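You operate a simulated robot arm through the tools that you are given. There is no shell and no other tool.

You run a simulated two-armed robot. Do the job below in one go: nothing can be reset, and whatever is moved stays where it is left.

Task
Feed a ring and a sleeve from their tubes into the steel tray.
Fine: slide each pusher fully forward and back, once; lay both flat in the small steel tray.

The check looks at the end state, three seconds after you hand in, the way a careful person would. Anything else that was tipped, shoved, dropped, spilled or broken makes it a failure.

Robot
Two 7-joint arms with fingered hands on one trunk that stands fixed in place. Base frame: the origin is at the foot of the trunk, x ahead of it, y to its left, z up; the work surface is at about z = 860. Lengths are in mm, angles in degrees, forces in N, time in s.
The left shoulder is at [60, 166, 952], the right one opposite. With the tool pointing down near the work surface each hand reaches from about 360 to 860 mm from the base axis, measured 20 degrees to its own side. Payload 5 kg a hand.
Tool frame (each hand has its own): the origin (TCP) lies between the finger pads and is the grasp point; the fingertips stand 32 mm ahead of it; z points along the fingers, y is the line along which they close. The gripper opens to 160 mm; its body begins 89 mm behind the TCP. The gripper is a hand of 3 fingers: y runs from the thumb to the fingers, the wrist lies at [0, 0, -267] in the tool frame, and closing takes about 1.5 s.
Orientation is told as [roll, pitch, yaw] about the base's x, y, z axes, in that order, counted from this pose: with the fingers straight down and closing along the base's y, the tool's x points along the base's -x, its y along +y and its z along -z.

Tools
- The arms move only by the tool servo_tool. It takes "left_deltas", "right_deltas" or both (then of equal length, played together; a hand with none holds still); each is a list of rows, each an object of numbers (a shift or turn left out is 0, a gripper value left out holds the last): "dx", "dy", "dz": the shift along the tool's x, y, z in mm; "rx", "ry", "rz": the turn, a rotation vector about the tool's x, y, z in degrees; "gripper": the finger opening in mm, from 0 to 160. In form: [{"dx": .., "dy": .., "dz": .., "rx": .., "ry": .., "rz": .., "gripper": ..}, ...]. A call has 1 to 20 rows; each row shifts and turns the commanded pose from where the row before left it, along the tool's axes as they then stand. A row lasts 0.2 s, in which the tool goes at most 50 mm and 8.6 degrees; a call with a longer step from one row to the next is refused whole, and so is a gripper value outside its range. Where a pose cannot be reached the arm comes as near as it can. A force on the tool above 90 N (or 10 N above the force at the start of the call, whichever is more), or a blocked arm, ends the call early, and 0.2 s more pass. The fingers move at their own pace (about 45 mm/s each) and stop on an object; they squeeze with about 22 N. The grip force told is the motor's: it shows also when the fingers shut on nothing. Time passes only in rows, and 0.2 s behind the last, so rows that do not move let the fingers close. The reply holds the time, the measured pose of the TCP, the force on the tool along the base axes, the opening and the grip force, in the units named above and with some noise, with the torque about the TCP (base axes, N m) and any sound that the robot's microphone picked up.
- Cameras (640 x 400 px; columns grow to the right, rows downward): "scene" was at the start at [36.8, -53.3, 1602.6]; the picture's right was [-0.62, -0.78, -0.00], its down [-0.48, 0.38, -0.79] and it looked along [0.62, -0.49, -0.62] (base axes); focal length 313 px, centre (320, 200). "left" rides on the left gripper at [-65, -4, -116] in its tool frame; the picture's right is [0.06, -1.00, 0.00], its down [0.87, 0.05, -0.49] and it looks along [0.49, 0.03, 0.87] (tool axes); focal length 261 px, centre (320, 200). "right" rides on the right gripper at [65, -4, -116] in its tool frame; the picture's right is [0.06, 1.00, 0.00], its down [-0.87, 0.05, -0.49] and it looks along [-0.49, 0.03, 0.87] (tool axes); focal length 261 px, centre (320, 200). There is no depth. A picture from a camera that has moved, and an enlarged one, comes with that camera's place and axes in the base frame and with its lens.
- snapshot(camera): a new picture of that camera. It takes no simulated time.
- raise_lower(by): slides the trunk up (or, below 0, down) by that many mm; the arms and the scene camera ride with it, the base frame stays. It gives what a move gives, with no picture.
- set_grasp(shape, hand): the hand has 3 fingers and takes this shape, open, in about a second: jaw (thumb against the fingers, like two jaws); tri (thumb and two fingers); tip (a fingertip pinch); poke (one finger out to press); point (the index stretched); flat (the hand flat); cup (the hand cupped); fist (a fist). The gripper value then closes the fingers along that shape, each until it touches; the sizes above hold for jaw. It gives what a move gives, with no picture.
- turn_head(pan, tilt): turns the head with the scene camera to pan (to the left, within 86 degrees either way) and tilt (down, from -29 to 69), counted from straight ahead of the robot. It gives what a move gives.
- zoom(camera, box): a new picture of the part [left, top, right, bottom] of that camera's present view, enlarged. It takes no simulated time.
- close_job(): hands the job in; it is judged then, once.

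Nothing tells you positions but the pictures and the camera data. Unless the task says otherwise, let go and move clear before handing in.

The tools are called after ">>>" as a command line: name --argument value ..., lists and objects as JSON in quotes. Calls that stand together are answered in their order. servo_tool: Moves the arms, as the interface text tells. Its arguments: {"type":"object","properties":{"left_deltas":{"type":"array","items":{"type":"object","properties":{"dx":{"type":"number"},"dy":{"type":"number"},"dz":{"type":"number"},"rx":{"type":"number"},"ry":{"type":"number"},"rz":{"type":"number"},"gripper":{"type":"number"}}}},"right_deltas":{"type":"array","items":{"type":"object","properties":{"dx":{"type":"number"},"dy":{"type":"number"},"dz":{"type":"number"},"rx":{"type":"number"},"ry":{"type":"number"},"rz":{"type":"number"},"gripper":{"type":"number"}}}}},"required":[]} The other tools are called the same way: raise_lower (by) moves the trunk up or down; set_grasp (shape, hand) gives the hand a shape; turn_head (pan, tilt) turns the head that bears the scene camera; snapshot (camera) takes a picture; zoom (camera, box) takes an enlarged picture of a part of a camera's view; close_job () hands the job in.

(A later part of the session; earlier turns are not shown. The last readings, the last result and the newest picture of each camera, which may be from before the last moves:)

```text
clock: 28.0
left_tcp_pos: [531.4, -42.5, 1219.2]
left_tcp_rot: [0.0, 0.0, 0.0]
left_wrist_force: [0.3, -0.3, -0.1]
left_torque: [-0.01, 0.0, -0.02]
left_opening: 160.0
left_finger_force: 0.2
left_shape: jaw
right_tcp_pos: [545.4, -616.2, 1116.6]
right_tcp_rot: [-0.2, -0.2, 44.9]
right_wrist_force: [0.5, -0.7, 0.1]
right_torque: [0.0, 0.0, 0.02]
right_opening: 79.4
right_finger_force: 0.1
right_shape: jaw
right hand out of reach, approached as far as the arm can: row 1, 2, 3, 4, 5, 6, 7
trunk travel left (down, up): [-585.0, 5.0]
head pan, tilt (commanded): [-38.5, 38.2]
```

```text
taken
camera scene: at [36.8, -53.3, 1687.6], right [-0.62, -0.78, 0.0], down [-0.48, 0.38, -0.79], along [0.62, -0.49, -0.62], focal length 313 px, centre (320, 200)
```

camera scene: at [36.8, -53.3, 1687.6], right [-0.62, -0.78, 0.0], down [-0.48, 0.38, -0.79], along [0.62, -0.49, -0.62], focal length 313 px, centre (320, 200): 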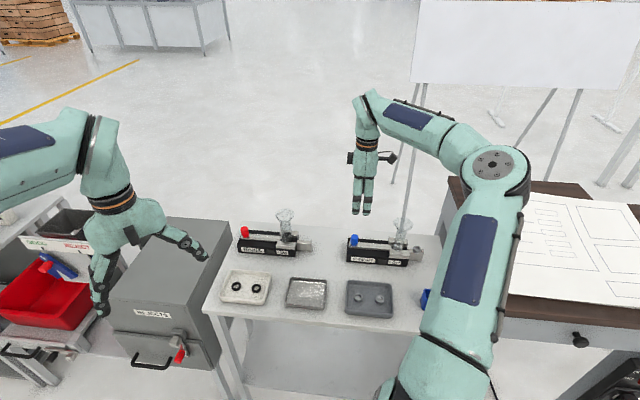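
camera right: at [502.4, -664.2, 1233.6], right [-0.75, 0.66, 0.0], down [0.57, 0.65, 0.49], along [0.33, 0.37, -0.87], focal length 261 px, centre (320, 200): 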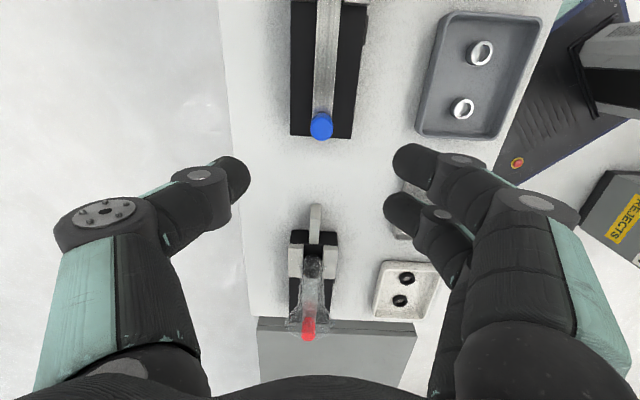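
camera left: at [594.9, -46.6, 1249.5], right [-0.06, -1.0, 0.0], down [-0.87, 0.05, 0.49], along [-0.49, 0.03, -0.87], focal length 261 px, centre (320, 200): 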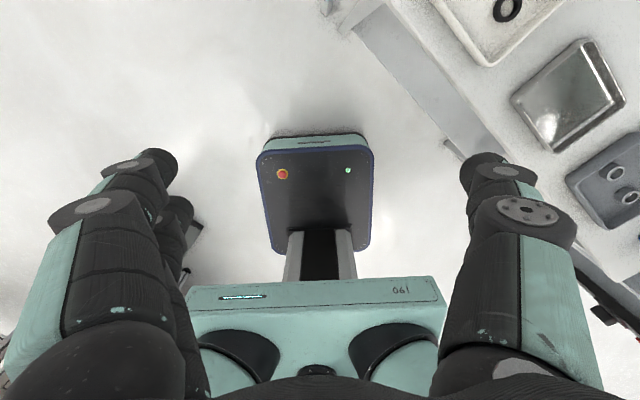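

The arm hit its reach limit at this height, so it barely moved (now 545, -616, 1117). I'll test with a small backward and downward step to see where the commanded pose stands.

>>> servo_tool --right_deltas '[{"dx": -5, "dz": 8}, {}]'

```text
clock: 28.6
left_tcp_pos: [530.1, -42.6, 1218.9]
left_tcp_rot: [0.0, -0.1, -0.1]
left_wrist_force: [-0.5, -1.3, -0.1]
left_torque: [-0.02, -0.02, 0.01]
left_opening: 160.1
left_finger_force: 0.1
left_shape: jaw
right_tcp_pos: [548.2, -614.1, 1109.8]
right_tcp_rot: [-0.1, -0.1, 45.1]
right_wrist_force: [0.4, -0.4, -0.1]
right_torque: [-0.03, 0.01, 0.03]
right_opening: 79.6
right_finger_force: 0.1
right_shape: jaw
trunk travel left (down, up): [-585.0, 5.0]
head pan, tilt (commanded): [-38.5, 38.2]
```

The commanded pose follows the actual one, which is good. Before picking a transit height, I'll check the funnel's true top height from this new camera position.

>>> zoom --camera "scene" --box '[340, 205, 440, 270]'

>>> zoom --camera "right" --box '[260, 0, 420, 120]'

```text
6.15 times, centred on (390, 238) of scene
camera zoom: at [36.6, -53.5, 1687.6], right [-0.62, -0.78, 0.0], down [-0.48, 0.39, -0.79], along [0.62, -0.49, -0.62], focal length 1928 px, centre (-111, -31)
```

zoom: 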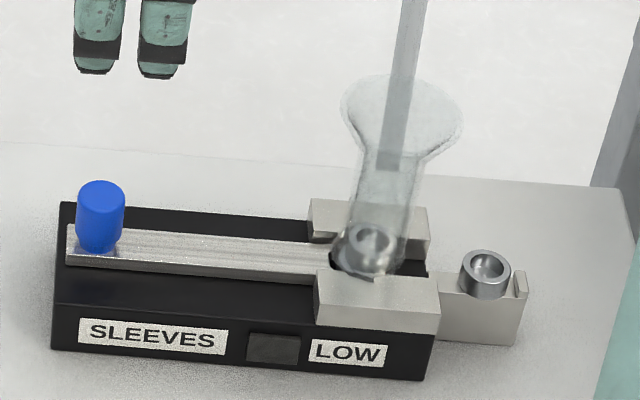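

```text
3.33 times, centred on (340, 60) of right
camera zoom: at [506.2, -660.5, 1225.1], right [-0.75, 0.66, 0.0], down [0.57, 0.65, 0.49], along [0.33, 0.37, -0.87], focal length 869 px, centre (253, 667)
```

zoom: 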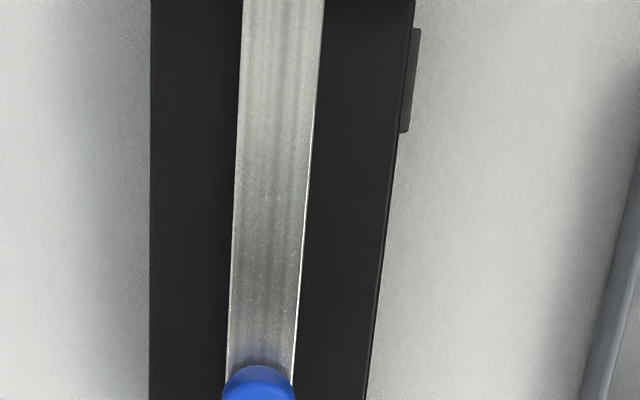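

The funnel top is at about z 1012–1017. I'll lean the hand toward the robot so its wrist is in reach, then travel at z about 1110, well above the funnel.

>>> servo_tool --right_deltas '[{"rx": 8}, {"rx": 8}, {"dx": 30}, {"dx": 30}, {"dx": 30}, {"dx": 30}, {"dx": 30}, {"dx": 30}, {"dx": 26.5, "dy": 1}, {}]'

>>> snapshot --camera "right"

>>> snapshot --camera "scene"

```text
clock: 30.8
left_tcp_pos: [530.7, -41.3, 1219.7]
left_tcp_rot: [-0.1, 0.1, 0.1]
left_wrist_force: [1.1, -0.1, 0.1]
left_torque: [0.02, -0.01, -0.01]
left_opening: 159.5
left_finger_force: 0.1
left_shape: jaw
right_tcp_pos: [402.9, -757.1, 1108.1]
right_tcp_rot: [-16.1, -0.1, 45.2]
right_wrist_force: [-1.1, -0.9, 0.1]
right_torque: [-0.03, 0.04, -0.01]
right_opening: 79.3
right_finger_force: 0.2
right_shape: jaw
trunk travel left (down, up): [-585.0, 5.0]
head pan, tilt (commanded): [-38.5, 38.2]
```

```text
taken
camera right: at [337.5, -782.1, 1220.3], right [-0.72, 0.63, -0.28], down [0.48, 0.75, 0.46], along [0.5, 0.2, -0.84], focal length 261 px, centre (320, 200)
```

right: 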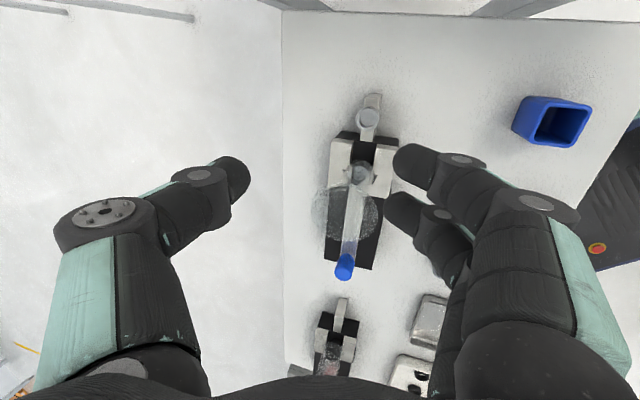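

```text
taken
camera scene: at [37.5, -51.8, 1687.7], right [-0.62, -0.78, 0.0], down [-0.48, 0.38, -0.79], along [0.61, -0.49, -0.62], focal length 313 px, centre (320, 200)
```

scene: 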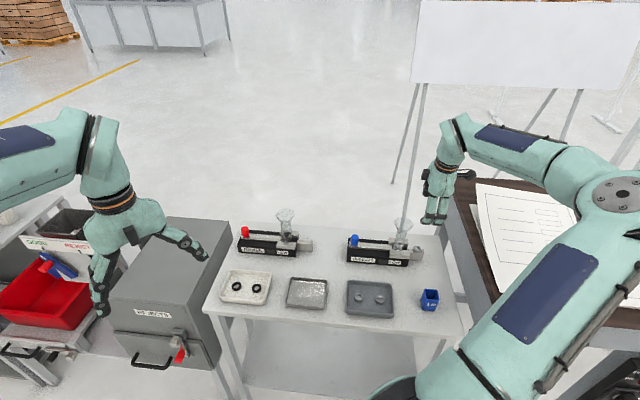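

The hand is over the shelf end and the sleeve is in view (also a small blue cup on the table that I must avoid). I'll zoom in on the sleeve with the hand camera for precise alignment.

>>> zoom --camera "right" --box '[320, 85, 420, 150]'

>>> zoom --camera "scene" --box '[380, 170, 460, 270]'

```text
6.15 times, centred on (370, 118) of right
camera zoom: at [337.5, -782.1, 1220.3], right [-0.72, 0.63, -0.28], down [0.48, 0.75, 0.46], along [0.5, 0.2, -0.84], focal length 1604 px, centre (12, 708)
```

zoom: 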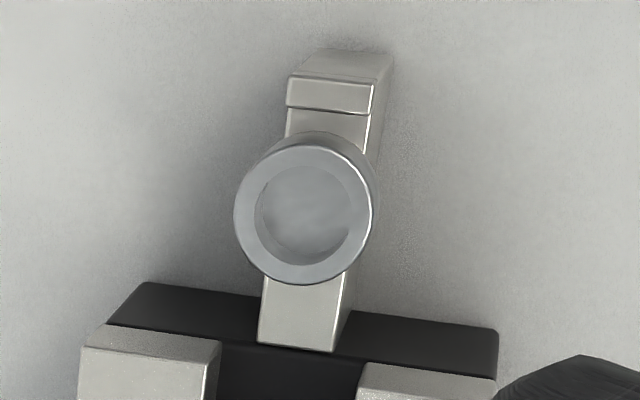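

```text
4.00 times, centred on (420, 220) of scene
camera zoom: at [37.5, -51.8, 1687.7], right [-0.62, -0.78, 0.0], down [-0.48, 0.38, -0.79], along [0.61, -0.49, -0.62], focal length 1253 px, centre (-80, 120)
```

zoom: 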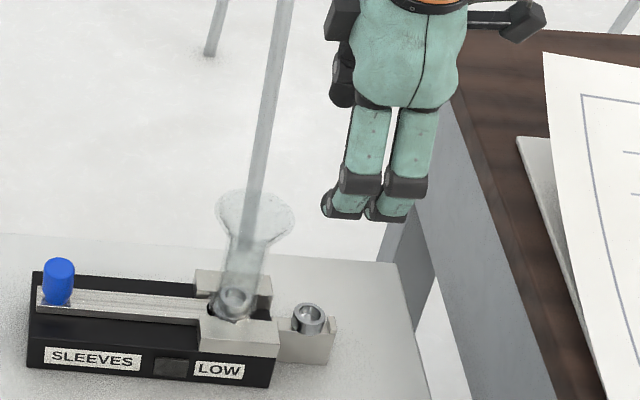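

The sleeve is at about (402.5, -758), 27 mm wide on a 16 mm wide shelf, with a small gap to the lip. I'll drop to z 1050, straighten up, and add an 8° lean away from the funnel.

>>> servo_tool --right_deltas '[{"dy": 8, "dz": 27.9}, {"dy": 8, "dz": 27.9}, {"rx": -8}, {"rx": -8}, {"ry": -8}, {}]'

>>> snapshot --camera "right"

>>> zoom --camera "scene" --box '[360, 170, 460, 270]'

```text
clock: 32.2
left_tcp_pos: [530.8, -41.9, 1218.2]
left_tcp_rot: [0.1, 0.0, 0.0]
left_wrist_force: [0.1, -0.3, 0.4]
left_torque: [0.0, 0.03, 0.01]
left_opening: 160.0
left_finger_force: 0.0
left_shape: jaw
right_tcp_pos: [404.9, -759.0, 1049.7]
right_tcp_rot: [-12.1, -0.1, 45.1]
right_wrist_force: [0.6, 0.1, 0.0]
right_torque: [0.03, 0.0, 0.0]
right_opening: 79.5
right_finger_force: 0.0
right_shape: jaw
right hand out of reach, approached as far as the arm can: row 3, 4, 5
trunk travel left (down, up): [-585.0, 5.0]
head pan, tilt (commanded): [-38.5, 38.2]
```

```text
taken
camera right: at [343.6, -789.2, 1163.7], right [-0.74, 0.64, -0.21], down [0.5, 0.73, 0.47], along [0.45, 0.24, -0.86], focal length 261 px, centre (320, 200)
```

right: 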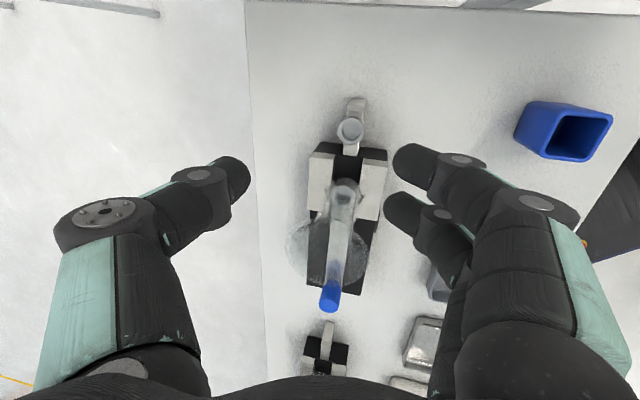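

```text
4.00 times, centred on (410, 220) of scene
camera zoom: at [36.8, -53.0, 1687.6], right [-0.62, -0.78, 0.0], down [-0.48, 0.38, -0.79], along [0.62, -0.49, -0.62], focal length 1253 px, centre (-40, 120)
```

zoom: 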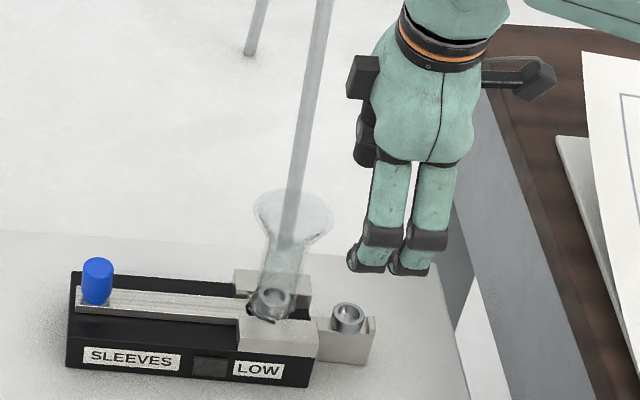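

The arm can't make this yaw vertical here because a joint runs out, so I'll use the flipped grip (thumb on the robot side). First I'll back away from the funnel toward the robot, straighten, and start turning the hand.

>>> servo_tool --right_deltas '[{"dy": 22.1, "dz": -8.2}, {"dy": 22.1, "dz": -8.2}, {"dy": 22.1, "dz": -8.2}, {"rx": -6}, {"rx": -6.1}, {"rz": 8.5}, {"rz": 8.5}, {"rz": 8.5}, {"rz": 8.5}, {"rz": 8.5}, {"rz": 8.5}, {"rz": 8.5}, {"rz": 8.5}, {"rz": 8.5}, {"rz": 8.5}, {}]'

>>> snapshot --camera "scene"

```text
clock: 35.6
left_tcp_pos: [530.8, -42.2, 1218.8]
left_tcp_rot: [-0.1, 0.0, 0.1]
left_wrist_force: [0.0, -0.4, -0.5]
left_torque: [-0.04, 0.02, 0.01]
left_opening: 159.9
left_finger_force: 0.0
left_shape: jaw
right_tcp_pos: [353.2, -709.5, 1060.1]
right_tcp_rot: [-0.5, -6.1, -40.1]
right_wrist_force: [0.0, -0.4, 0.0]
right_torque: [0.0, -0.02, -0.02]
right_opening: 79.6
right_finger_force: 0.0
right_shape: jaw
right hand out of reach, approached as far as the arm can: row 5
trunk travel left (down, up): [-585.0, 5.0]
head pan, tilt (commanded): [-38.5, 38.2]
```

```text
taken
camera scene: at [36.7, -53.4, 1687.6], right [-0.62, -0.78, 0.0], down [-0.48, 0.39, -0.79], along [0.62, -0.49, -0.62], focal length 313 px, centre (320, 200)
```

scene: 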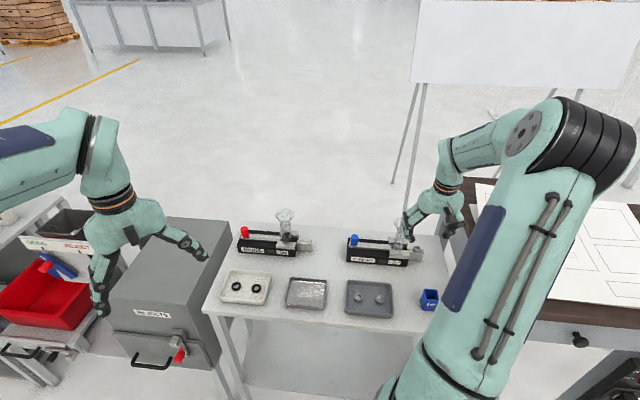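

The hand turned fine to yaw -40. I'll keep turning to about -135 and see whether that's reachable.

>>> servo_tool --right_deltas '[{"rz": 8.5}, {"rz": 8.5}, {"rz": 8.5}, {"rz": 8.5}, {"rz": 8.5}, {"rz": 8.5}, {"rz": 8.5}, {"rz": 8.5}, {"rz": 8.5}, {"rz": 8.5}, {"rz": 8.5}, {"rz": 1.6}, {}]'

>>> snapshot --camera "right"

>>> snapshot --camera "scene"

```text
clock: 38.4
left_tcp_pos: [530.6, -41.9, 1218.9]
left_tcp_rot: [0.0, 0.1, 0.0]
left_wrist_force: [-0.5, 0.1, 0.7]
left_torque: [0.02, -0.02, -0.03]
left_opening: 159.9
left_finger_force: 0.0
left_shape: jaw
right_tcp_pos: [353.3, -710.2, 1060.4]
right_tcp_rot: [6.2, 0.1, -135.1]
right_wrist_force: [-0.8, 0.2, 0.9]
right_torque: [-0.01, 0.03, -0.02]
right_opening: 79.7
right_finger_force: 0.1
right_shape: jaw
trunk travel left (down, up): [-585.0, 5.0]
head pan, tilt (commanded): [-38.5, 38.2]
```

```text
taken
camera right: at [388.5, -651.4, 1174.4], right [0.74, -0.66, 0.11], down [-0.62, -0.61, 0.49], along [-0.26, -0.43, -0.86], focal length 261 px, centre (320, 200)
```

right: 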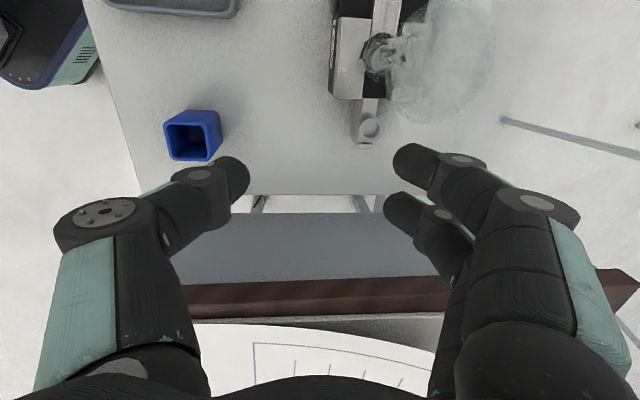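

```text
taken
camera scene: at [36.8, -53.3, 1687.6], right [-0.62, -0.78, 0.0], down [-0.48, 0.38, -0.79], along [0.62, -0.49, -0.62], focal length 313 px, centre (320, 200)
```

scene: 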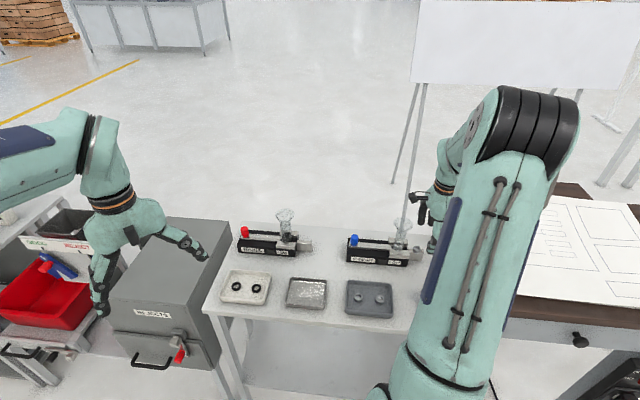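

Yaw -135 is reachable. The gap between the body end and the lip is only about 46 mm and the two-finger pair spans 54 mm, so I'll try the fingertip-pinch shape here in free space and look at it.

>>> set_grasp --hand "right" --shape "tip"

>>> snapshot --camera "right"

>>> snapshot --camera "scene"

```text
clock: 39.3
left_tcp_pos: [530.0, -42.9, 1219.5]
left_tcp_rot: [0.0, 0.0, 0.0]
left_wrist_force: [-0.4, -0.4, 0.3]
left_torque: [0.01, -0.01, 0.02]
left_opening: 160.1
left_finger_force: 0.0
left_shape: jaw
right_tcp_pos: [354.8, -708.8, 1060.2]
right_tcp_rot: [6.2, 0.1, -135.0]
right_wrist_force: [0.8, -0.6, 0.0]
right_torque: [-0.05, 0.01, -0.03]
right_opening: 160.0
right_finger_force: 0.0
right_shape: tip
trunk travel left (down, up): [-585.0, 5.0]
head pan, tilt (commanded): [-38.5, 38.2]
```

```text
taken
camera right: at [388.4, -651.3, 1174.4], right [0.75, -0.66, 0.11], down [-0.61, -0.62, 0.49], along [-0.26, -0.43, -0.86], focal length 261 px, centre (320, 200)
```

right: 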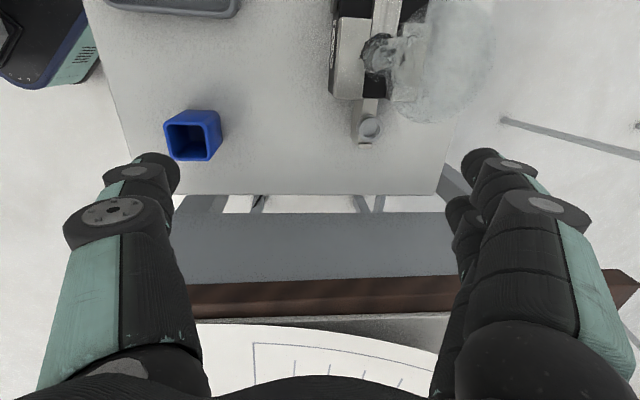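

```text
taken
camera scene: at [36.8, -53.3, 1687.6], right [-0.62, -0.78, 0.0], down [-0.48, 0.39, -0.79], along [0.62, -0.49, -0.62], focal length 313 px, centre (320, 200)
```

scene: 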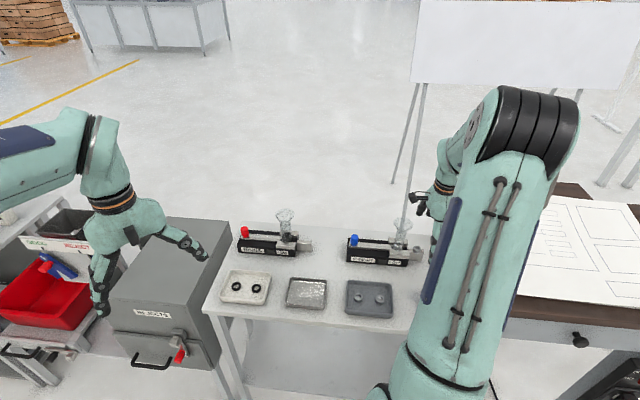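

The shape opens wide; I'll partly close it here to see how the pinch forms, and remove the residual lean at the same time.

>>> servo_tool --right_deltas '[{"rx": 6.2, "gripper": 60}, {}, {}, {}, {}, {}, {}]'

>>> snapshot --camera "right"

```text
clock: 40.9
left_tcp_pos: [531.0, -42.6, 1218.5]
left_tcp_rot: [0.0, 0.1, 0.0]
left_wrist_force: [-0.5, -0.6, -0.8]
left_torque: [-0.01, -0.04, 0.02]
left_opening: 160.0
left_finger_force: 0.0
left_shape: jaw
right_tcp_pos: [353.9, -710.2, 1058.9]
right_tcp_rot: [-0.1, 0.1, -135.1]
right_wrist_force: [0.7, 0.2, -0.6]
right_torque: [0.0, 0.0, -0.03]
right_opening: 60.6
right_finger_force: 0.0
right_shape: tip
trunk travel left (down, up): [-585.0, 5.0]
head pan, tilt (commanded): [-38.5, 38.2]
```

```text
taken
camera right: at [397.4, -660.3, 1175.2], right [0.75, -0.66, 0.0], down [-0.58, -0.65, 0.49], along [-0.33, -0.37, -0.87], focal length 261 px, centre (320, 200)
```

right: 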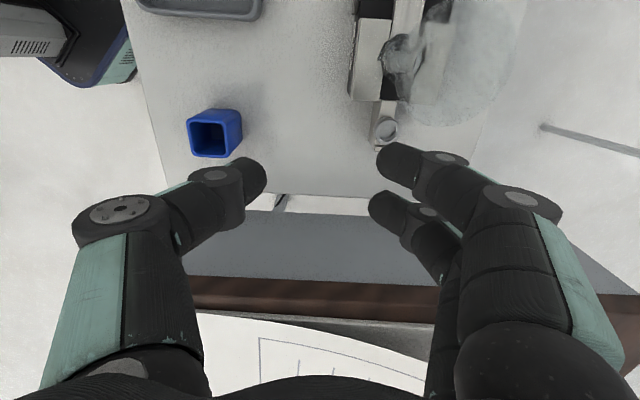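

In this shape both fingers still oppose the thumb. I'll close it further here to see exactly how the fingertips meet.

>>> servo_tool --right_deltas '[{"gripper": 24}, {}, {}, {}]'

>>> zoom --camera "right" --box '[200, 100, 480, 280]'

>>> zoom --camera "right" --box '[340, 80, 430, 160]'

```text
clock: 41.9
left_tcp_pos: [530.8, -42.5, 1219.1]
left_tcp_rot: [0.0, 0.0, 0.0]
left_wrist_force: [-0.7, -0.2, 0.8]
left_torque: [-0.01, 0.01, -0.01]
left_opening: 159.6
left_finger_force: 0.2
left_shape: jaw
right_tcp_pos: [353.9, -710.0, 1058.7]
right_tcp_rot: [-0.1, 0.0, -135.1]
right_wrist_force: [0.0, 0.2, 0.5]
right_torque: [0.0, -0.03, 0.01]
right_opening: 24.4
right_finger_force: 0.0
right_shape: tip
trunk travel left (down, up): [-585.0, 5.0]
head pan, tilt (commanded): [-38.5, 38.2]
```

```text
2.22 times, centred on (340, 190) of right
camera zoom: at [397.3, -660.2, 1175.3], right [0.75, -0.66, 0.0], down [-0.58, -0.65, 0.49], along [-0.33, -0.37, -0.87], focal length 579 px, centre (276, 222)
```

zoom: 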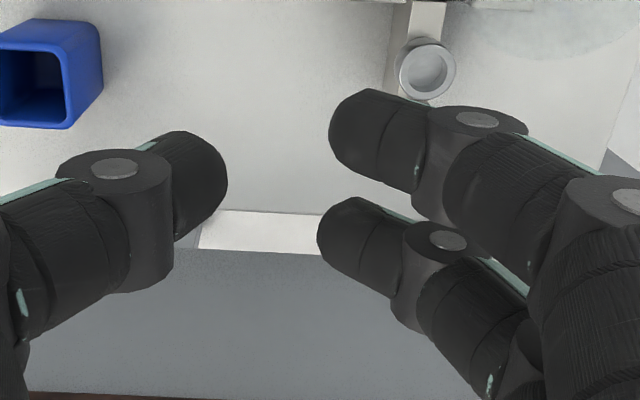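

```text
5.00 times, centred on (385, 120) of right
camera zoom: at [397.3, -660.2, 1175.3], right [0.75, -0.66, 0.0], down [-0.58, -0.65, 0.49], along [-0.33, -0.37, -0.87], focal length 1303 px, centre (-5, 600)
```

zoom: 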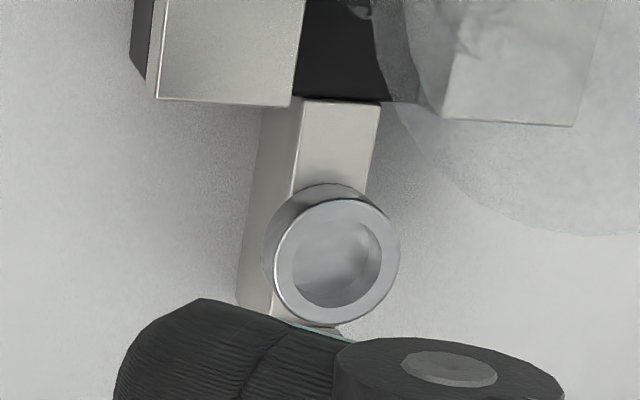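

Measured from the hand camera: sleeve centre (402.6, -758.5), collars end 30 mm from it toward the tube, lip about 20 mm away on the other side. The pinch just fits, so I'll open to 60 and move out over the sleeve, high enough to clear the funnel.

>>> servo_tool --right_deltas '[{"ry": 3, "gripper": 60}, {"dy": 17}, {"dy": 17}, {"dy": 17}, {"dy": 17.5}, {}]'

>>> snapshot --camera "right"

>>> zoom --camera "scene" --box '[360, 170, 460, 270]'

```text
clock: 43.3
left_tcp_pos: [530.0, -41.6, 1220.1]
left_tcp_rot: [0.0, 0.0, 0.0]
left_wrist_force: [0.9, 0.5, 0.3]
left_torque: [-0.02, -0.01, -0.02]
left_opening: 159.9
left_finger_force: 0.0
left_shape: jaw
right_tcp_pos: [401.1, -758.4, 1060.9]
right_tcp_rot: [-0.1, 3.1, -135.1]
right_wrist_force: [0.4, 0.4, 0.0]
right_torque: [-0.01, 0.0, -0.01]
right_opening: 59.6
right_finger_force: 0.1
right_shape: tip
trunk travel left (down, up): [-585.0, 5.0]
head pan, tilt (commanded): [-38.5, 38.2]
```

```text
taken
camera right: at [440.7, -712.4, 1179.8], right [0.75, -0.66, 0.0], down [-0.59, -0.67, 0.44], along [-0.29, -0.33, -0.9], focal length 261 px, centre (320, 200)
```

right: 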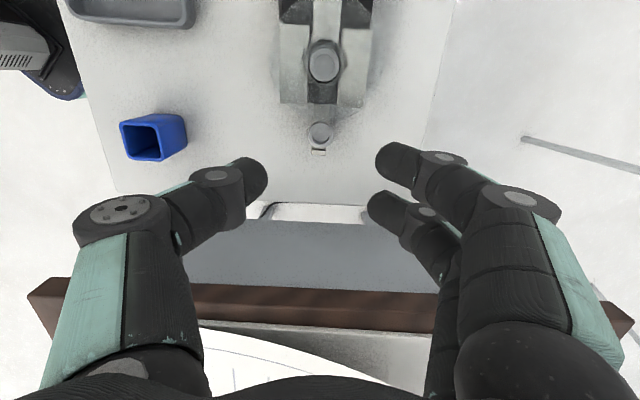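

```text
4.00 times, centred on (410, 220) of scene
camera zoom: at [36.6, -53.0, 1687.6], right [-0.62, -0.78, 0.0], down [-0.48, 0.38, -0.79], along [0.62, -0.49, -0.62], focal length 1253 px, centre (-40, 120)
```

zoom: 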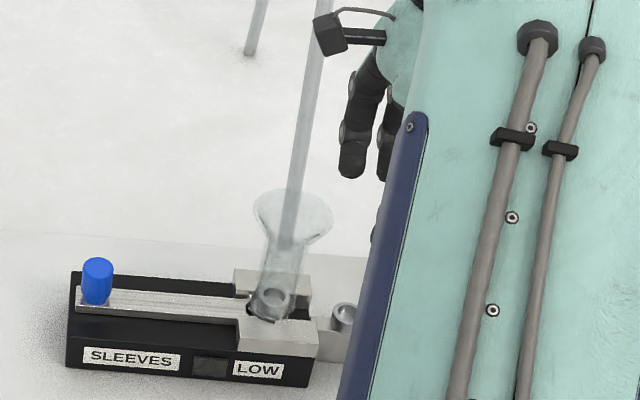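

The hand is above the sleeve and reachable. One zoom to refine alignment before going down.

>>> zoom --camera "right" --box '[270, 40, 370, 165]'

```text
3.20 times, centred on (320, 102) of right
camera zoom: at [440.7, -712.4, 1179.8], right [0.75, -0.66, 0.0], down [-0.59, -0.67, 0.44], along [-0.29, -0.33, -0.9], focal length 834 px, centre (320, 512)
```

zoom: 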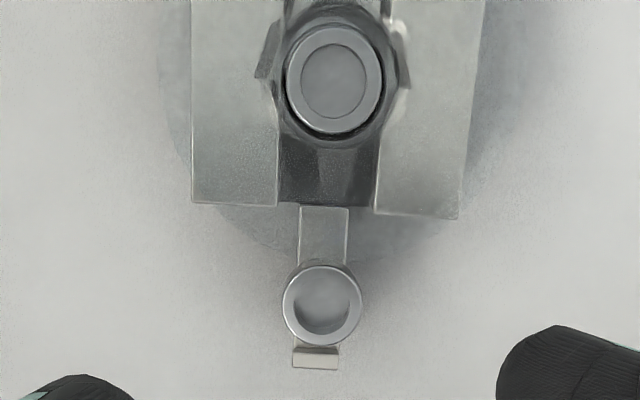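

Sleeve confirmed at (402.5, -758.3), about 26 mm across, directly below the pinch. I'll go down 100 mm first and check.

>>> servo_tool --right_deltas '[{"dz": 20, "dx": -1.05, "dy": 0.4}, {"dz": 20, "dx": -1.05, "dy": 0.4}, {"dz": 20, "dx": -1.05}, {"dz": 20, "dx": -1.05}, {"dz": 20, "dx": -1.05}, {}]'

>>> snapshot --camera "right"

>>> zoom --camera "scene" --box '[360, 170, 460, 270]'

```text
clock: 44.7
left_tcp_pos: [530.3, -42.5, 1220.5]
left_tcp_rot: [0.0, 0.0, 0.0]
left_wrist_force: [0.3, -0.5, -0.5]
left_torque: [0.01, -0.01, 0.02]
left_opening: 159.9
left_finger_force: 0.1
left_shape: jaw
right_tcp_pos: [402.1, -759.8, 959.2]
right_tcp_rot: [0.0, 3.1, -135.1]
right_wrist_force: [0.2, 0.7, 0.6]
right_torque: [-0.01, -0.03, 0.02]
right_opening: 59.7
right_finger_force: 0.1
right_shape: tip
trunk travel left (down, up): [-585.0, 5.0]
head pan, tilt (commanded): [-38.5, 38.2]
```

```text
taken
camera right: at [442.3, -713.5, 1078.8], right [0.75, -0.66, 0.0], down [-0.59, -0.67, 0.44], along [-0.29, -0.33, -0.9], focal length 261 px, centre (320, 200)
```

right: 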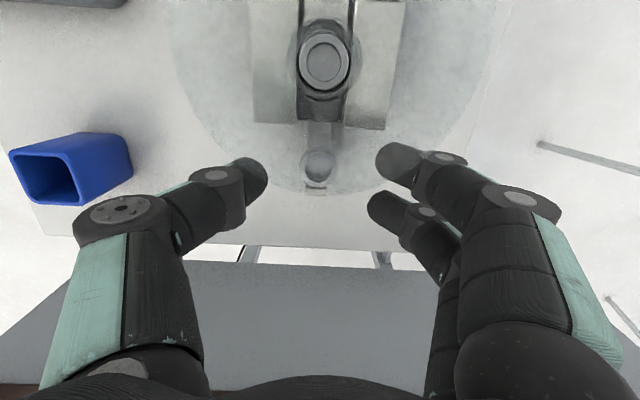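

```text
4.00 times, centred on (410, 220) of scene
camera zoom: at [36.6, -53.0, 1687.6], right [-0.62, -0.78, 0.0], down [-0.48, 0.38, -0.79], along [0.62, -0.49, -0.62], focal length 1253 px, centre (-40, 120)
```

zoom: 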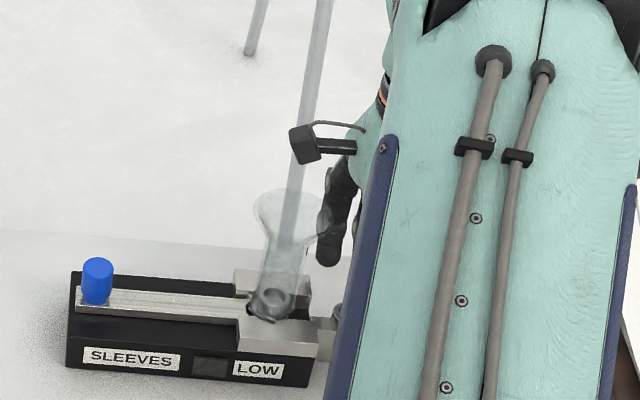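

There's clearance from the funnel, and the camera boom stays above it. I'll check alignment close up before the last 28 mm.

>>> zoom --camera "right" --box '[220, 90, 420, 230]'

```text
2.86 times, centred on (320, 160) of right
camera zoom: at [442.3, -713.5, 1078.8], right [0.75, -0.66, 0.0], down [-0.59, -0.67, 0.44], along [-0.29, -0.33, -0.9], focal length 745 px, centre (320, 314)
```

zoom: 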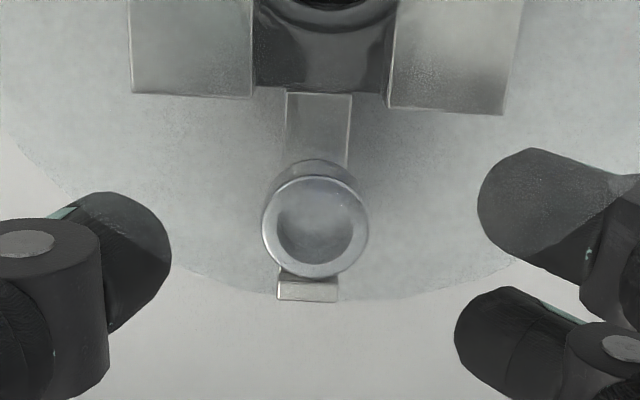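

Aligned within about 1 mm. I'll make the final descent slowly.

>>> servo_tool --right_deltas '[{"dz": 8, "dx": -0.42, "dy": -0.5}, {"dz": 8, "dx": -0.42, "dy": -0.5}, {"dz": 6, "dx": -0.3}, {"dz": 6, "dx": -0.3}, {}]'

>>> snapshot --camera "right"

>>> zoom --camera "right" --box '[220, 90, 420, 230]'

```text
clock: 45.9
left_tcp_pos: [530.2, -41.2, 1218.7]
left_tcp_rot: [-0.1, 0.0, 0.0]
left_wrist_force: [-0.5, 1.2, 0.6]
left_torque: [0.01, -0.01, 0.0]
left_opening: 159.7
left_finger_force: 0.1
left_shape: jaw
right_tcp_pos: [400.8, -758.9, 931.6]
right_tcp_rot: [-0.1, 3.1, -135.1]
right_wrist_force: [0.0, -0.4, -0.5]
right_torque: [0.0, -0.04, 0.02]
right_opening: 59.6
right_finger_force: 0.0
right_shape: tip
trunk travel left (down, up): [-585.0, 5.0]
head pan, tilt (commanded): [-38.5, 38.2]
```

```text
taken
camera right: at [440.9, -712.4, 1050.7], right [0.75, -0.66, 0.0], down [-0.59, -0.67, 0.44], along [-0.29, -0.33, -0.9], focal length 261 px, centre (320, 200)
```

right: 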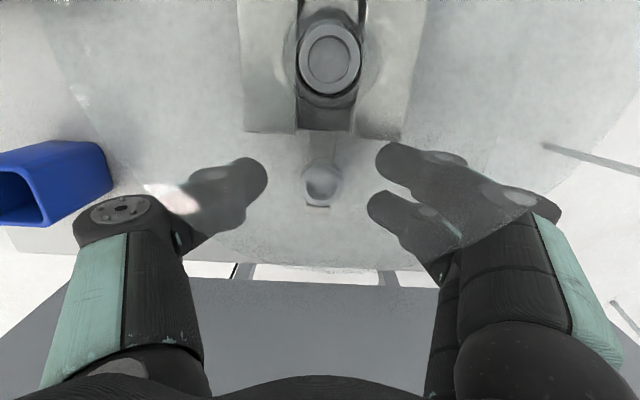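

```text
2.86 times, centred on (320, 160) of right
camera zoom: at [440.9, -712.4, 1050.7], right [0.75, -0.66, 0.0], down [-0.59, -0.67, 0.44], along [-0.29, -0.33, -0.9], focal length 745 px, centre (320, 314)
```

zoom: 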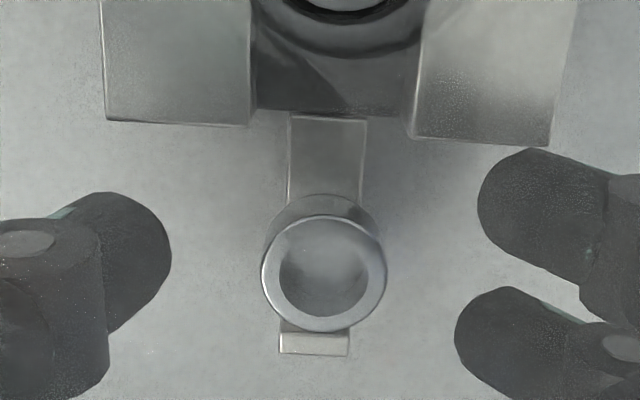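

The sleeve is centred between thumb and pair, with clearance from collar and lip. I'll close on it.

>>> servo_tool --right_deltas '[{"gripper": 40}, {}, {"gripper": 30}, {}, {"gripper": 10}, {}, {}, {}]'

>>> zoom --camera "right" --box '[220, 90, 420, 230]'

```text
clock: 47.7
left_tcp_pos: [530.4, -43.6, 1218.3]
left_tcp_rot: [0.0, 0.0, 0.0]
left_wrist_force: [0.1, 0.1, 0.3]
left_torque: [0.02, 0.01, -0.01]
left_opening: 159.9
left_finger_force: 0.0
left_shape: jaw
right_tcp_pos: [401.1, -758.4, 931.9]
right_tcp_rot: [-0.1, 3.2, -135.2]
right_wrist_force: [0.3, 0.3, 0.2]
right_torque: [0.01, 0.0, -0.02]
right_opening: 14.3
right_finger_force: 21.8
right_shape: tip
trunk travel left (down, up): [-585.0, 5.0]
head pan, tilt (commanded): [-38.5, 38.2]
```

```text
2.86 times, centred on (320, 160) of right
camera zoom: at [441.0, -712.5, 1050.8], right [0.75, -0.66, 0.0], down [-0.59, -0.67, 0.44], along [-0.29, -0.33, -0.9], focal length 745 px, centre (320, 314)
```

zoom: 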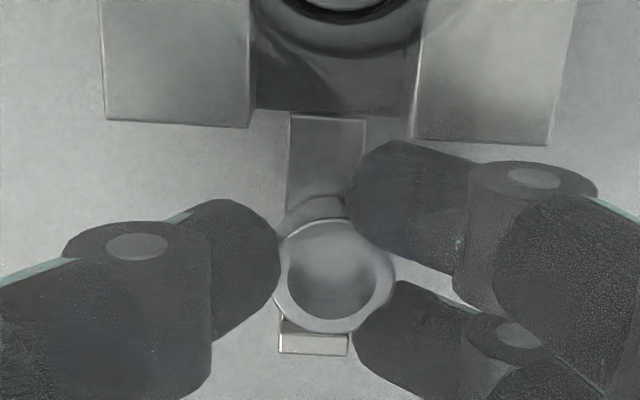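

The sleeve is held by thumb and both fingers at 21.8 N. I'll lift a little and check.

>>> servo_tool --right_deltas '[{"dz": -4, "dx": 0.2}, {"dz": -5, "dx": 0.26}, {"dz": -8, "dx": 0.42}, {"dz": -8, "dx": 0.42}, {}]'

>>> zoom --camera "right" --box '[220, 90, 420, 230]'

```text
clock: 48.9
left_tcp_pos: [530.0, -44.2, 1219.7]
left_tcp_rot: [0.1, 0.0, 0.0]
left_wrist_force: [-0.4, -0.1, -1.1]
left_torque: [-0.03, -0.03, -0.01]
left_opening: 159.8
left_finger_force: 0.1
left_shape: jaw
right_tcp_pos: [402.7, -758.5, 956.2]
right_tcp_rot: [-0.1, 3.1, -135.0]
right_wrist_force: [-0.3, -0.1, -1.1]
right_torque: [-0.02, -0.03, -0.02]
right_opening: 14.3
right_finger_force: 22.4
right_shape: tip
trunk travel left (down, up): [-585.0, 5.0]
head pan, tilt (commanded): [-38.5, 38.2]
```

```text
2.86 times, centred on (320, 160) of right
camera zoom: at [441.6, -712.9, 1075.5], right [0.75, -0.66, 0.0], down [-0.59, -0.67, 0.44], along [-0.29, -0.33, -0.9], focal length 745 px, centre (320, 314)
```

zoom: 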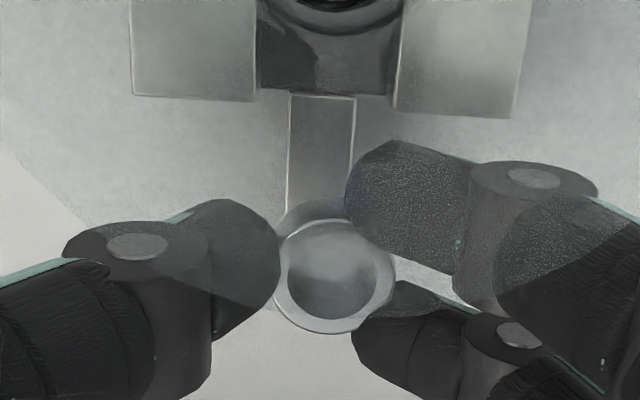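

The sleeve is securely held and clear of the shelf. I'll lift it straight up past the funnel, back off toward the robot, and turn the hand back to its natural yaw.

>>> servo_tool --right_deltas '[{"dz": -20.4, "dx": 1.07}, {"dz": -20.4, "dx": 1.07}, {"dz": -20.4, "dx": 1.07}, {"dz": -20.4, "dx": 1.07}, {"dz": -20.4, "dx": 1.07}, {"dy": -17}, {"dy": -17}, {"dy": -17}, {"dy": -17}, {"ry": -3.1}, {}]'

>>> snapshot --camera "right"

```text
clock: 51.3
left_tcp_pos: [530.7, -43.6, 1219.2]
left_tcp_rot: [0.0, 0.0, 0.0]
left_wrist_force: [-0.4, -0.3, -0.1]
left_torque: [0.0, -0.01, 0.05]
left_opening: 160.2
left_finger_force: 0.1
left_shape: jaw
right_tcp_pos: [353.6, -709.6, 1060.9]
right_tcp_rot: [-0.2, -0.1, -135.0]
right_wrist_force: [0.5, 0.3, -0.3]
right_torque: [0.01, -0.02, -0.01]
right_opening: 14.2
right_finger_force: 22.1
right_shape: tip
trunk travel left (down, up): [-585.0, 5.0]
head pan, tilt (commanded): [-38.5, 38.2]
```

```text
taken
camera right: at [397.2, -660.1, 1175.9], right [0.75, -0.66, 0.0], down [-0.58, -0.65, 0.49], along [-0.33, -0.37, -0.87], focal length 261 px, centre (320, 200)
```

right: 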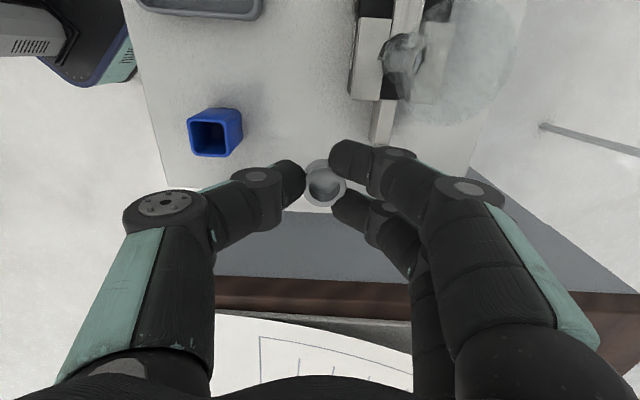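

The sleeve is still held straight. I'll turn back to yaw -45, then carry it over toward the steel tray.

>>> servo_tool --right_deltas '[{"rz": -8.18}, {"rz": -8.18}, {"rz": -8.18}, {"rz": -8.18}, {"rz": -8.18}, {"rz": -8.18}, {"rz": -8.18}, {"rz": -8.18}, {"rz": -8.18}, {"rz": -8.18}, {"rz": -8.2}, {}]'

>>> servo_tool --right_deltas '[{"dx": 10, "dy": 27}, {"dx": 10, "dy": 27}, {"dx": 10, "dy": 27}, {"dx": 10, "dy": 27}, {"dx": 10, "dy": 27}, {"dx": 10, "dy": 27}, {"dx": 10, "dy": 27}, {"dx": 10, "dy": 27}, {"dx": 10, "dy": 27}, {"dx": 10, "dy": 27}, {"dx": 10, "dy": 27}, {"dx": 10, "dy": 27}, {}]'

>>> snapshot --camera "right"

>>> snapshot --camera "scene"

```text
clock: 53.9
left_tcp_pos: [532.2, -41.7, 1219.2]
left_tcp_rot: [0.0, 0.0, 0.1]
left_wrist_force: [0.0, -0.5, -0.2]
left_torque: [0.02, 0.0, -0.02]
left_opening: 159.9
left_finger_force: 0.1
left_shape: jaw
right_tcp_pos: [353.9, -710.6, 1058.6]
right_tcp_rot: [0.0, 0.1, -45.1]
right_wrist_force: [-0.3, -0.2, 0.0]
right_torque: [0.01, -0.06, 0.0]
right_opening: 14.1
right_finger_force: 21.7
right_shape: tip
trunk travel left (down, up): [-585.0, 5.0]
head pan, tilt (commanded): [-38.5, 38.2]
```

```text
clock: 56.7
left_tcp_pos: [530.7, -42.5, 1219.4]
left_tcp_rot: [0.0, 0.0, 0.0]
left_wrist_force: [-0.2, -0.4, 0.3]
left_torque: [0.04, -0.01, 0.01]
left_opening: 159.6
left_finger_force: 0.2
left_shape: jaw
right_tcp_pos: [500.4, -397.1, 1060.3]
right_tcp_rot: [0.0, 0.0, -45.1]
right_wrist_force: [-0.8, 0.0, 0.1]
right_torque: [0.01, -0.03, -0.02]
right_opening: 14.3
right_finger_force: 21.9
right_shape: tip
trunk travel left (down, up): [-585.0, 5.0]
head pan, tilt (commanded): [-38.5, 38.2]
```

```text
taken
camera right: at [451.0, -352.8, 1176.0], right [0.66, 0.75, 0.0], down [0.65, -0.58, 0.49], along [0.37, -0.32, -0.87], focal length 261 px, centre (320, 200)
```

right: 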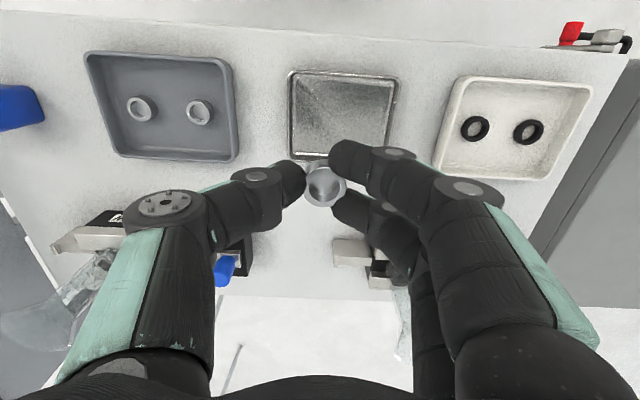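

```text
taken
camera scene: at [36.6, -53.7, 1687.6], right [-0.62, -0.78, 0.0], down [-0.48, 0.39, -0.79], along [0.62, -0.49, -0.62], focal length 313 px, centre (320, 200)
```

scene: 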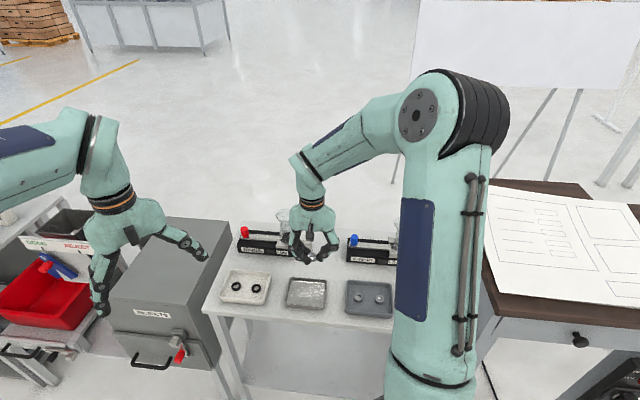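

The sleeve is over the table near the steel tray. I'll zoom in to pin down the tray edges from here.

>>> zoom --camera "right" --box '[250, 50, 430, 180]'

>>> zoom --camera "scene" --box '[270, 220, 350, 320]'

```text
3.08 times, centred on (340, 115) of right
camera zoom: at [451.0, -352.8, 1176.0], right [0.66, 0.75, 0.0], down [0.65, -0.58, 0.49], along [0.37, -0.32, -0.87], focal length 802 px, centre (258, 462)
```

zoom: 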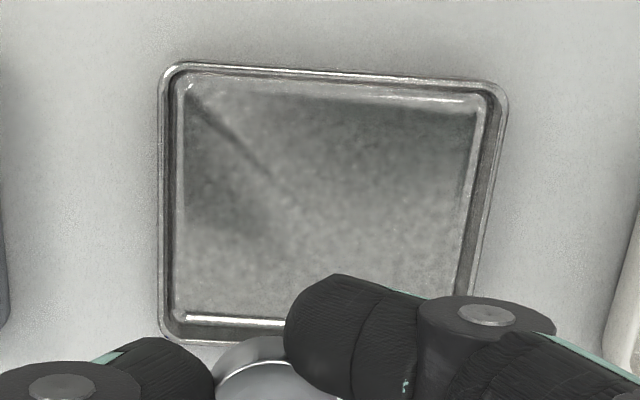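

```text
4.00 times, centred on (310, 270) of scene
camera zoom: at [36.6, -53.7, 1687.6], right [-0.62, -0.78, 0.0], down [-0.48, 0.39, -0.79], along [0.62, -0.49, -0.62], focal length 1253 px, centre (360, -80)
```

zoom: 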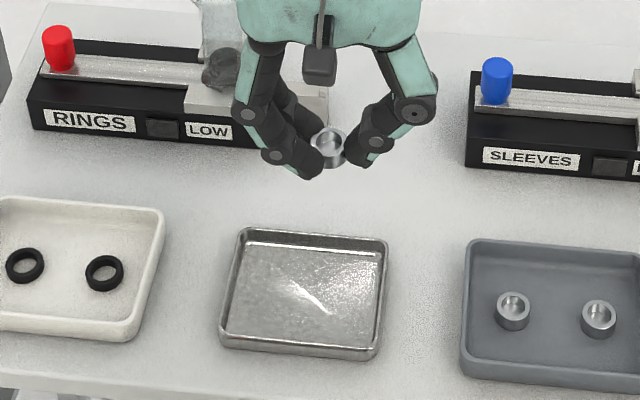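

Tray centre comes out at about (518, -381), with the floor roughly 104 × 83 mm. I'll turn the hand to yaw +45 here so the fingers fit crosswise in the tray.

>>> servo_tool --right_deltas '[{"rz": -8.18}, {"rz": -8.18}, {"rz": -8.18}, {"rz": -8.18}, {"rz": -8.18}, {"rz": -8.18}, {"rz": -8.18}, {"rz": -8.18}, {"rz": -8.18}, {"rz": -8.18}, {"rz": -8.2}, {}]'

>>> snapshot --camera "right"

>>> zoom --camera "right" --box '[220, 90, 420, 230]'

```text
clock: 59.3
left_tcp_pos: [530.8, -41.5, 1217.6]
left_tcp_rot: [0.0, 0.0, 0.0]
left_wrist_force: [0.2, 0.1, 0.4]
left_torque: [0.01, 0.04, 0.01]
left_opening: 159.9
left_finger_force: 0.1
left_shape: jaw
right_tcp_pos: [499.0, -395.7, 1060.6]
right_tcp_rot: [0.1, 0.0, 45.0]
right_wrist_force: [0.2, 0.7, 0.2]
right_torque: [-0.03, -0.02, -0.04]
right_opening: 14.1
right_finger_force: 21.4
right_shape: tip
trunk travel left (down, up): [-585.0, 5.0]
head pan, tilt (commanded): [-38.5, 38.2]
```

```text
taken
camera right: at [456.1, -443.5, 1174.9], right [-0.75, 0.66, 0.0], down [0.58, 0.65, 0.49], along [0.32, 0.37, -0.87], focal length 261 px, centre (320, 200)
```

right: 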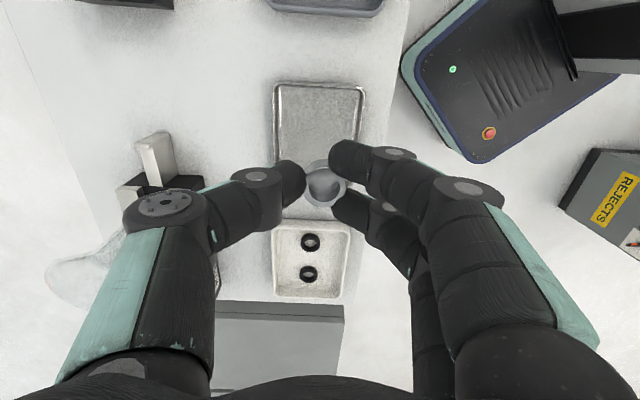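

```text
2.86 times, centred on (320, 160) of right
camera zoom: at [456.1, -443.5, 1174.9], right [-0.75, 0.66, 0.0], down [0.58, 0.65, 0.49], along [0.32, 0.37, -0.87], focal length 745 px, centre (320, 314)
```

zoom: 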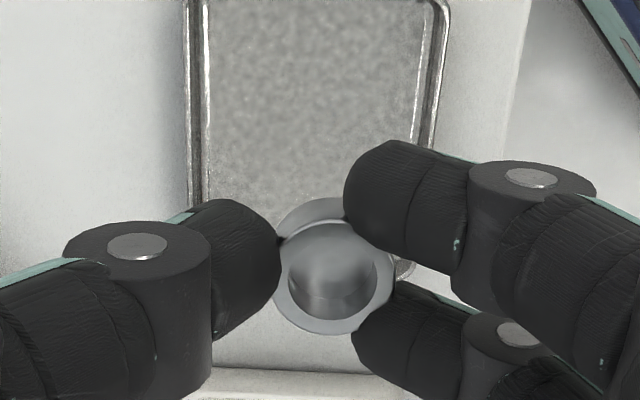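

The tray walls are in view; the sleeve is offset about 23 mm along and 5 mm across from the tray centre, as wanted. I'll descend to just above the tray.

>>> servo_tool --right_deltas '[{"dz": 25, "dx": -1.5}, {"dz": 25}, {"dz": 25}, {"dz": 25}, {"dz": 25}, {"dz": 20}, {}]'

>>> zoom --camera "scene" --box '[270, 220, 350, 320]'

>>> snapshot --camera "right"

```text
clock: 60.9
left_tcp_pos: [530.3, -42.6, 1219.4]
left_tcp_rot: [0.0, 0.0, 0.0]
left_wrist_force: [-0.6, -0.7, 0.0]
left_torque: [0.02, 0.03, -0.01]
left_opening: 159.6
left_finger_force: 0.0
left_shape: jaw
right_tcp_pos: [500.4, -395.7, 913.1]
right_tcp_rot: [0.0, 0.0, 44.9]
right_wrist_force: [-0.1, -0.5, -0.8]
right_torque: [-0.01, -0.03, 0.01]
right_opening: 14.1
right_finger_force: 22.0
right_shape: tip
trunk travel left (down, up): [-585.0, 5.0]
head pan, tilt (commanded): [-38.5, 38.2]
```

```text
4.00 times, centred on (310, 270) of scene
camera zoom: at [36.6, -53.1, 1687.6], right [-0.62, -0.78, 0.0], down [-0.48, 0.38, -0.79], along [0.62, -0.49, -0.62], focal length 1253 px, centre (360, -80)
```

zoom: 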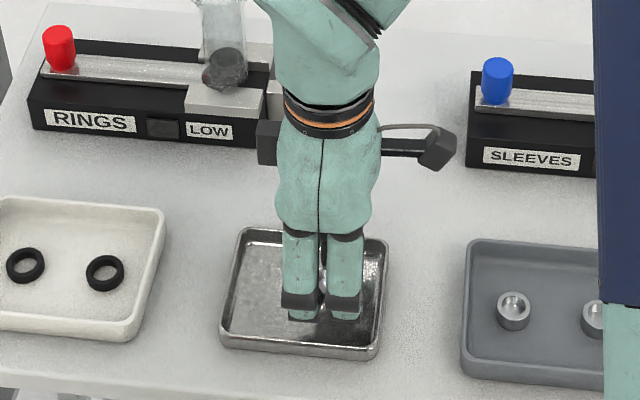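

```text
taken
camera right: at [457.2, -442.6, 1029.2], right [-0.75, 0.66, 0.0], down [0.58, 0.65, 0.49], along [0.32, 0.37, -0.87], focal length 261 px, centre (320, 200)
```

right: 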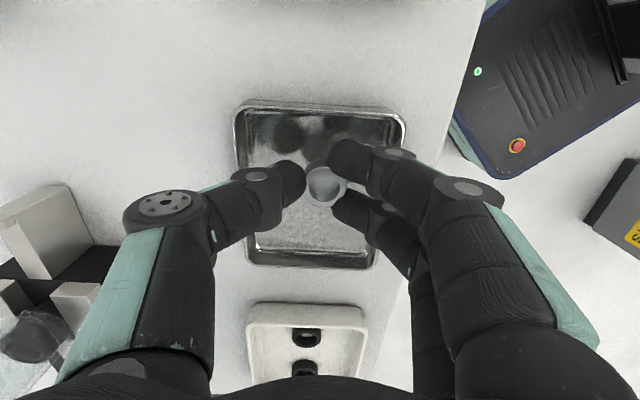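

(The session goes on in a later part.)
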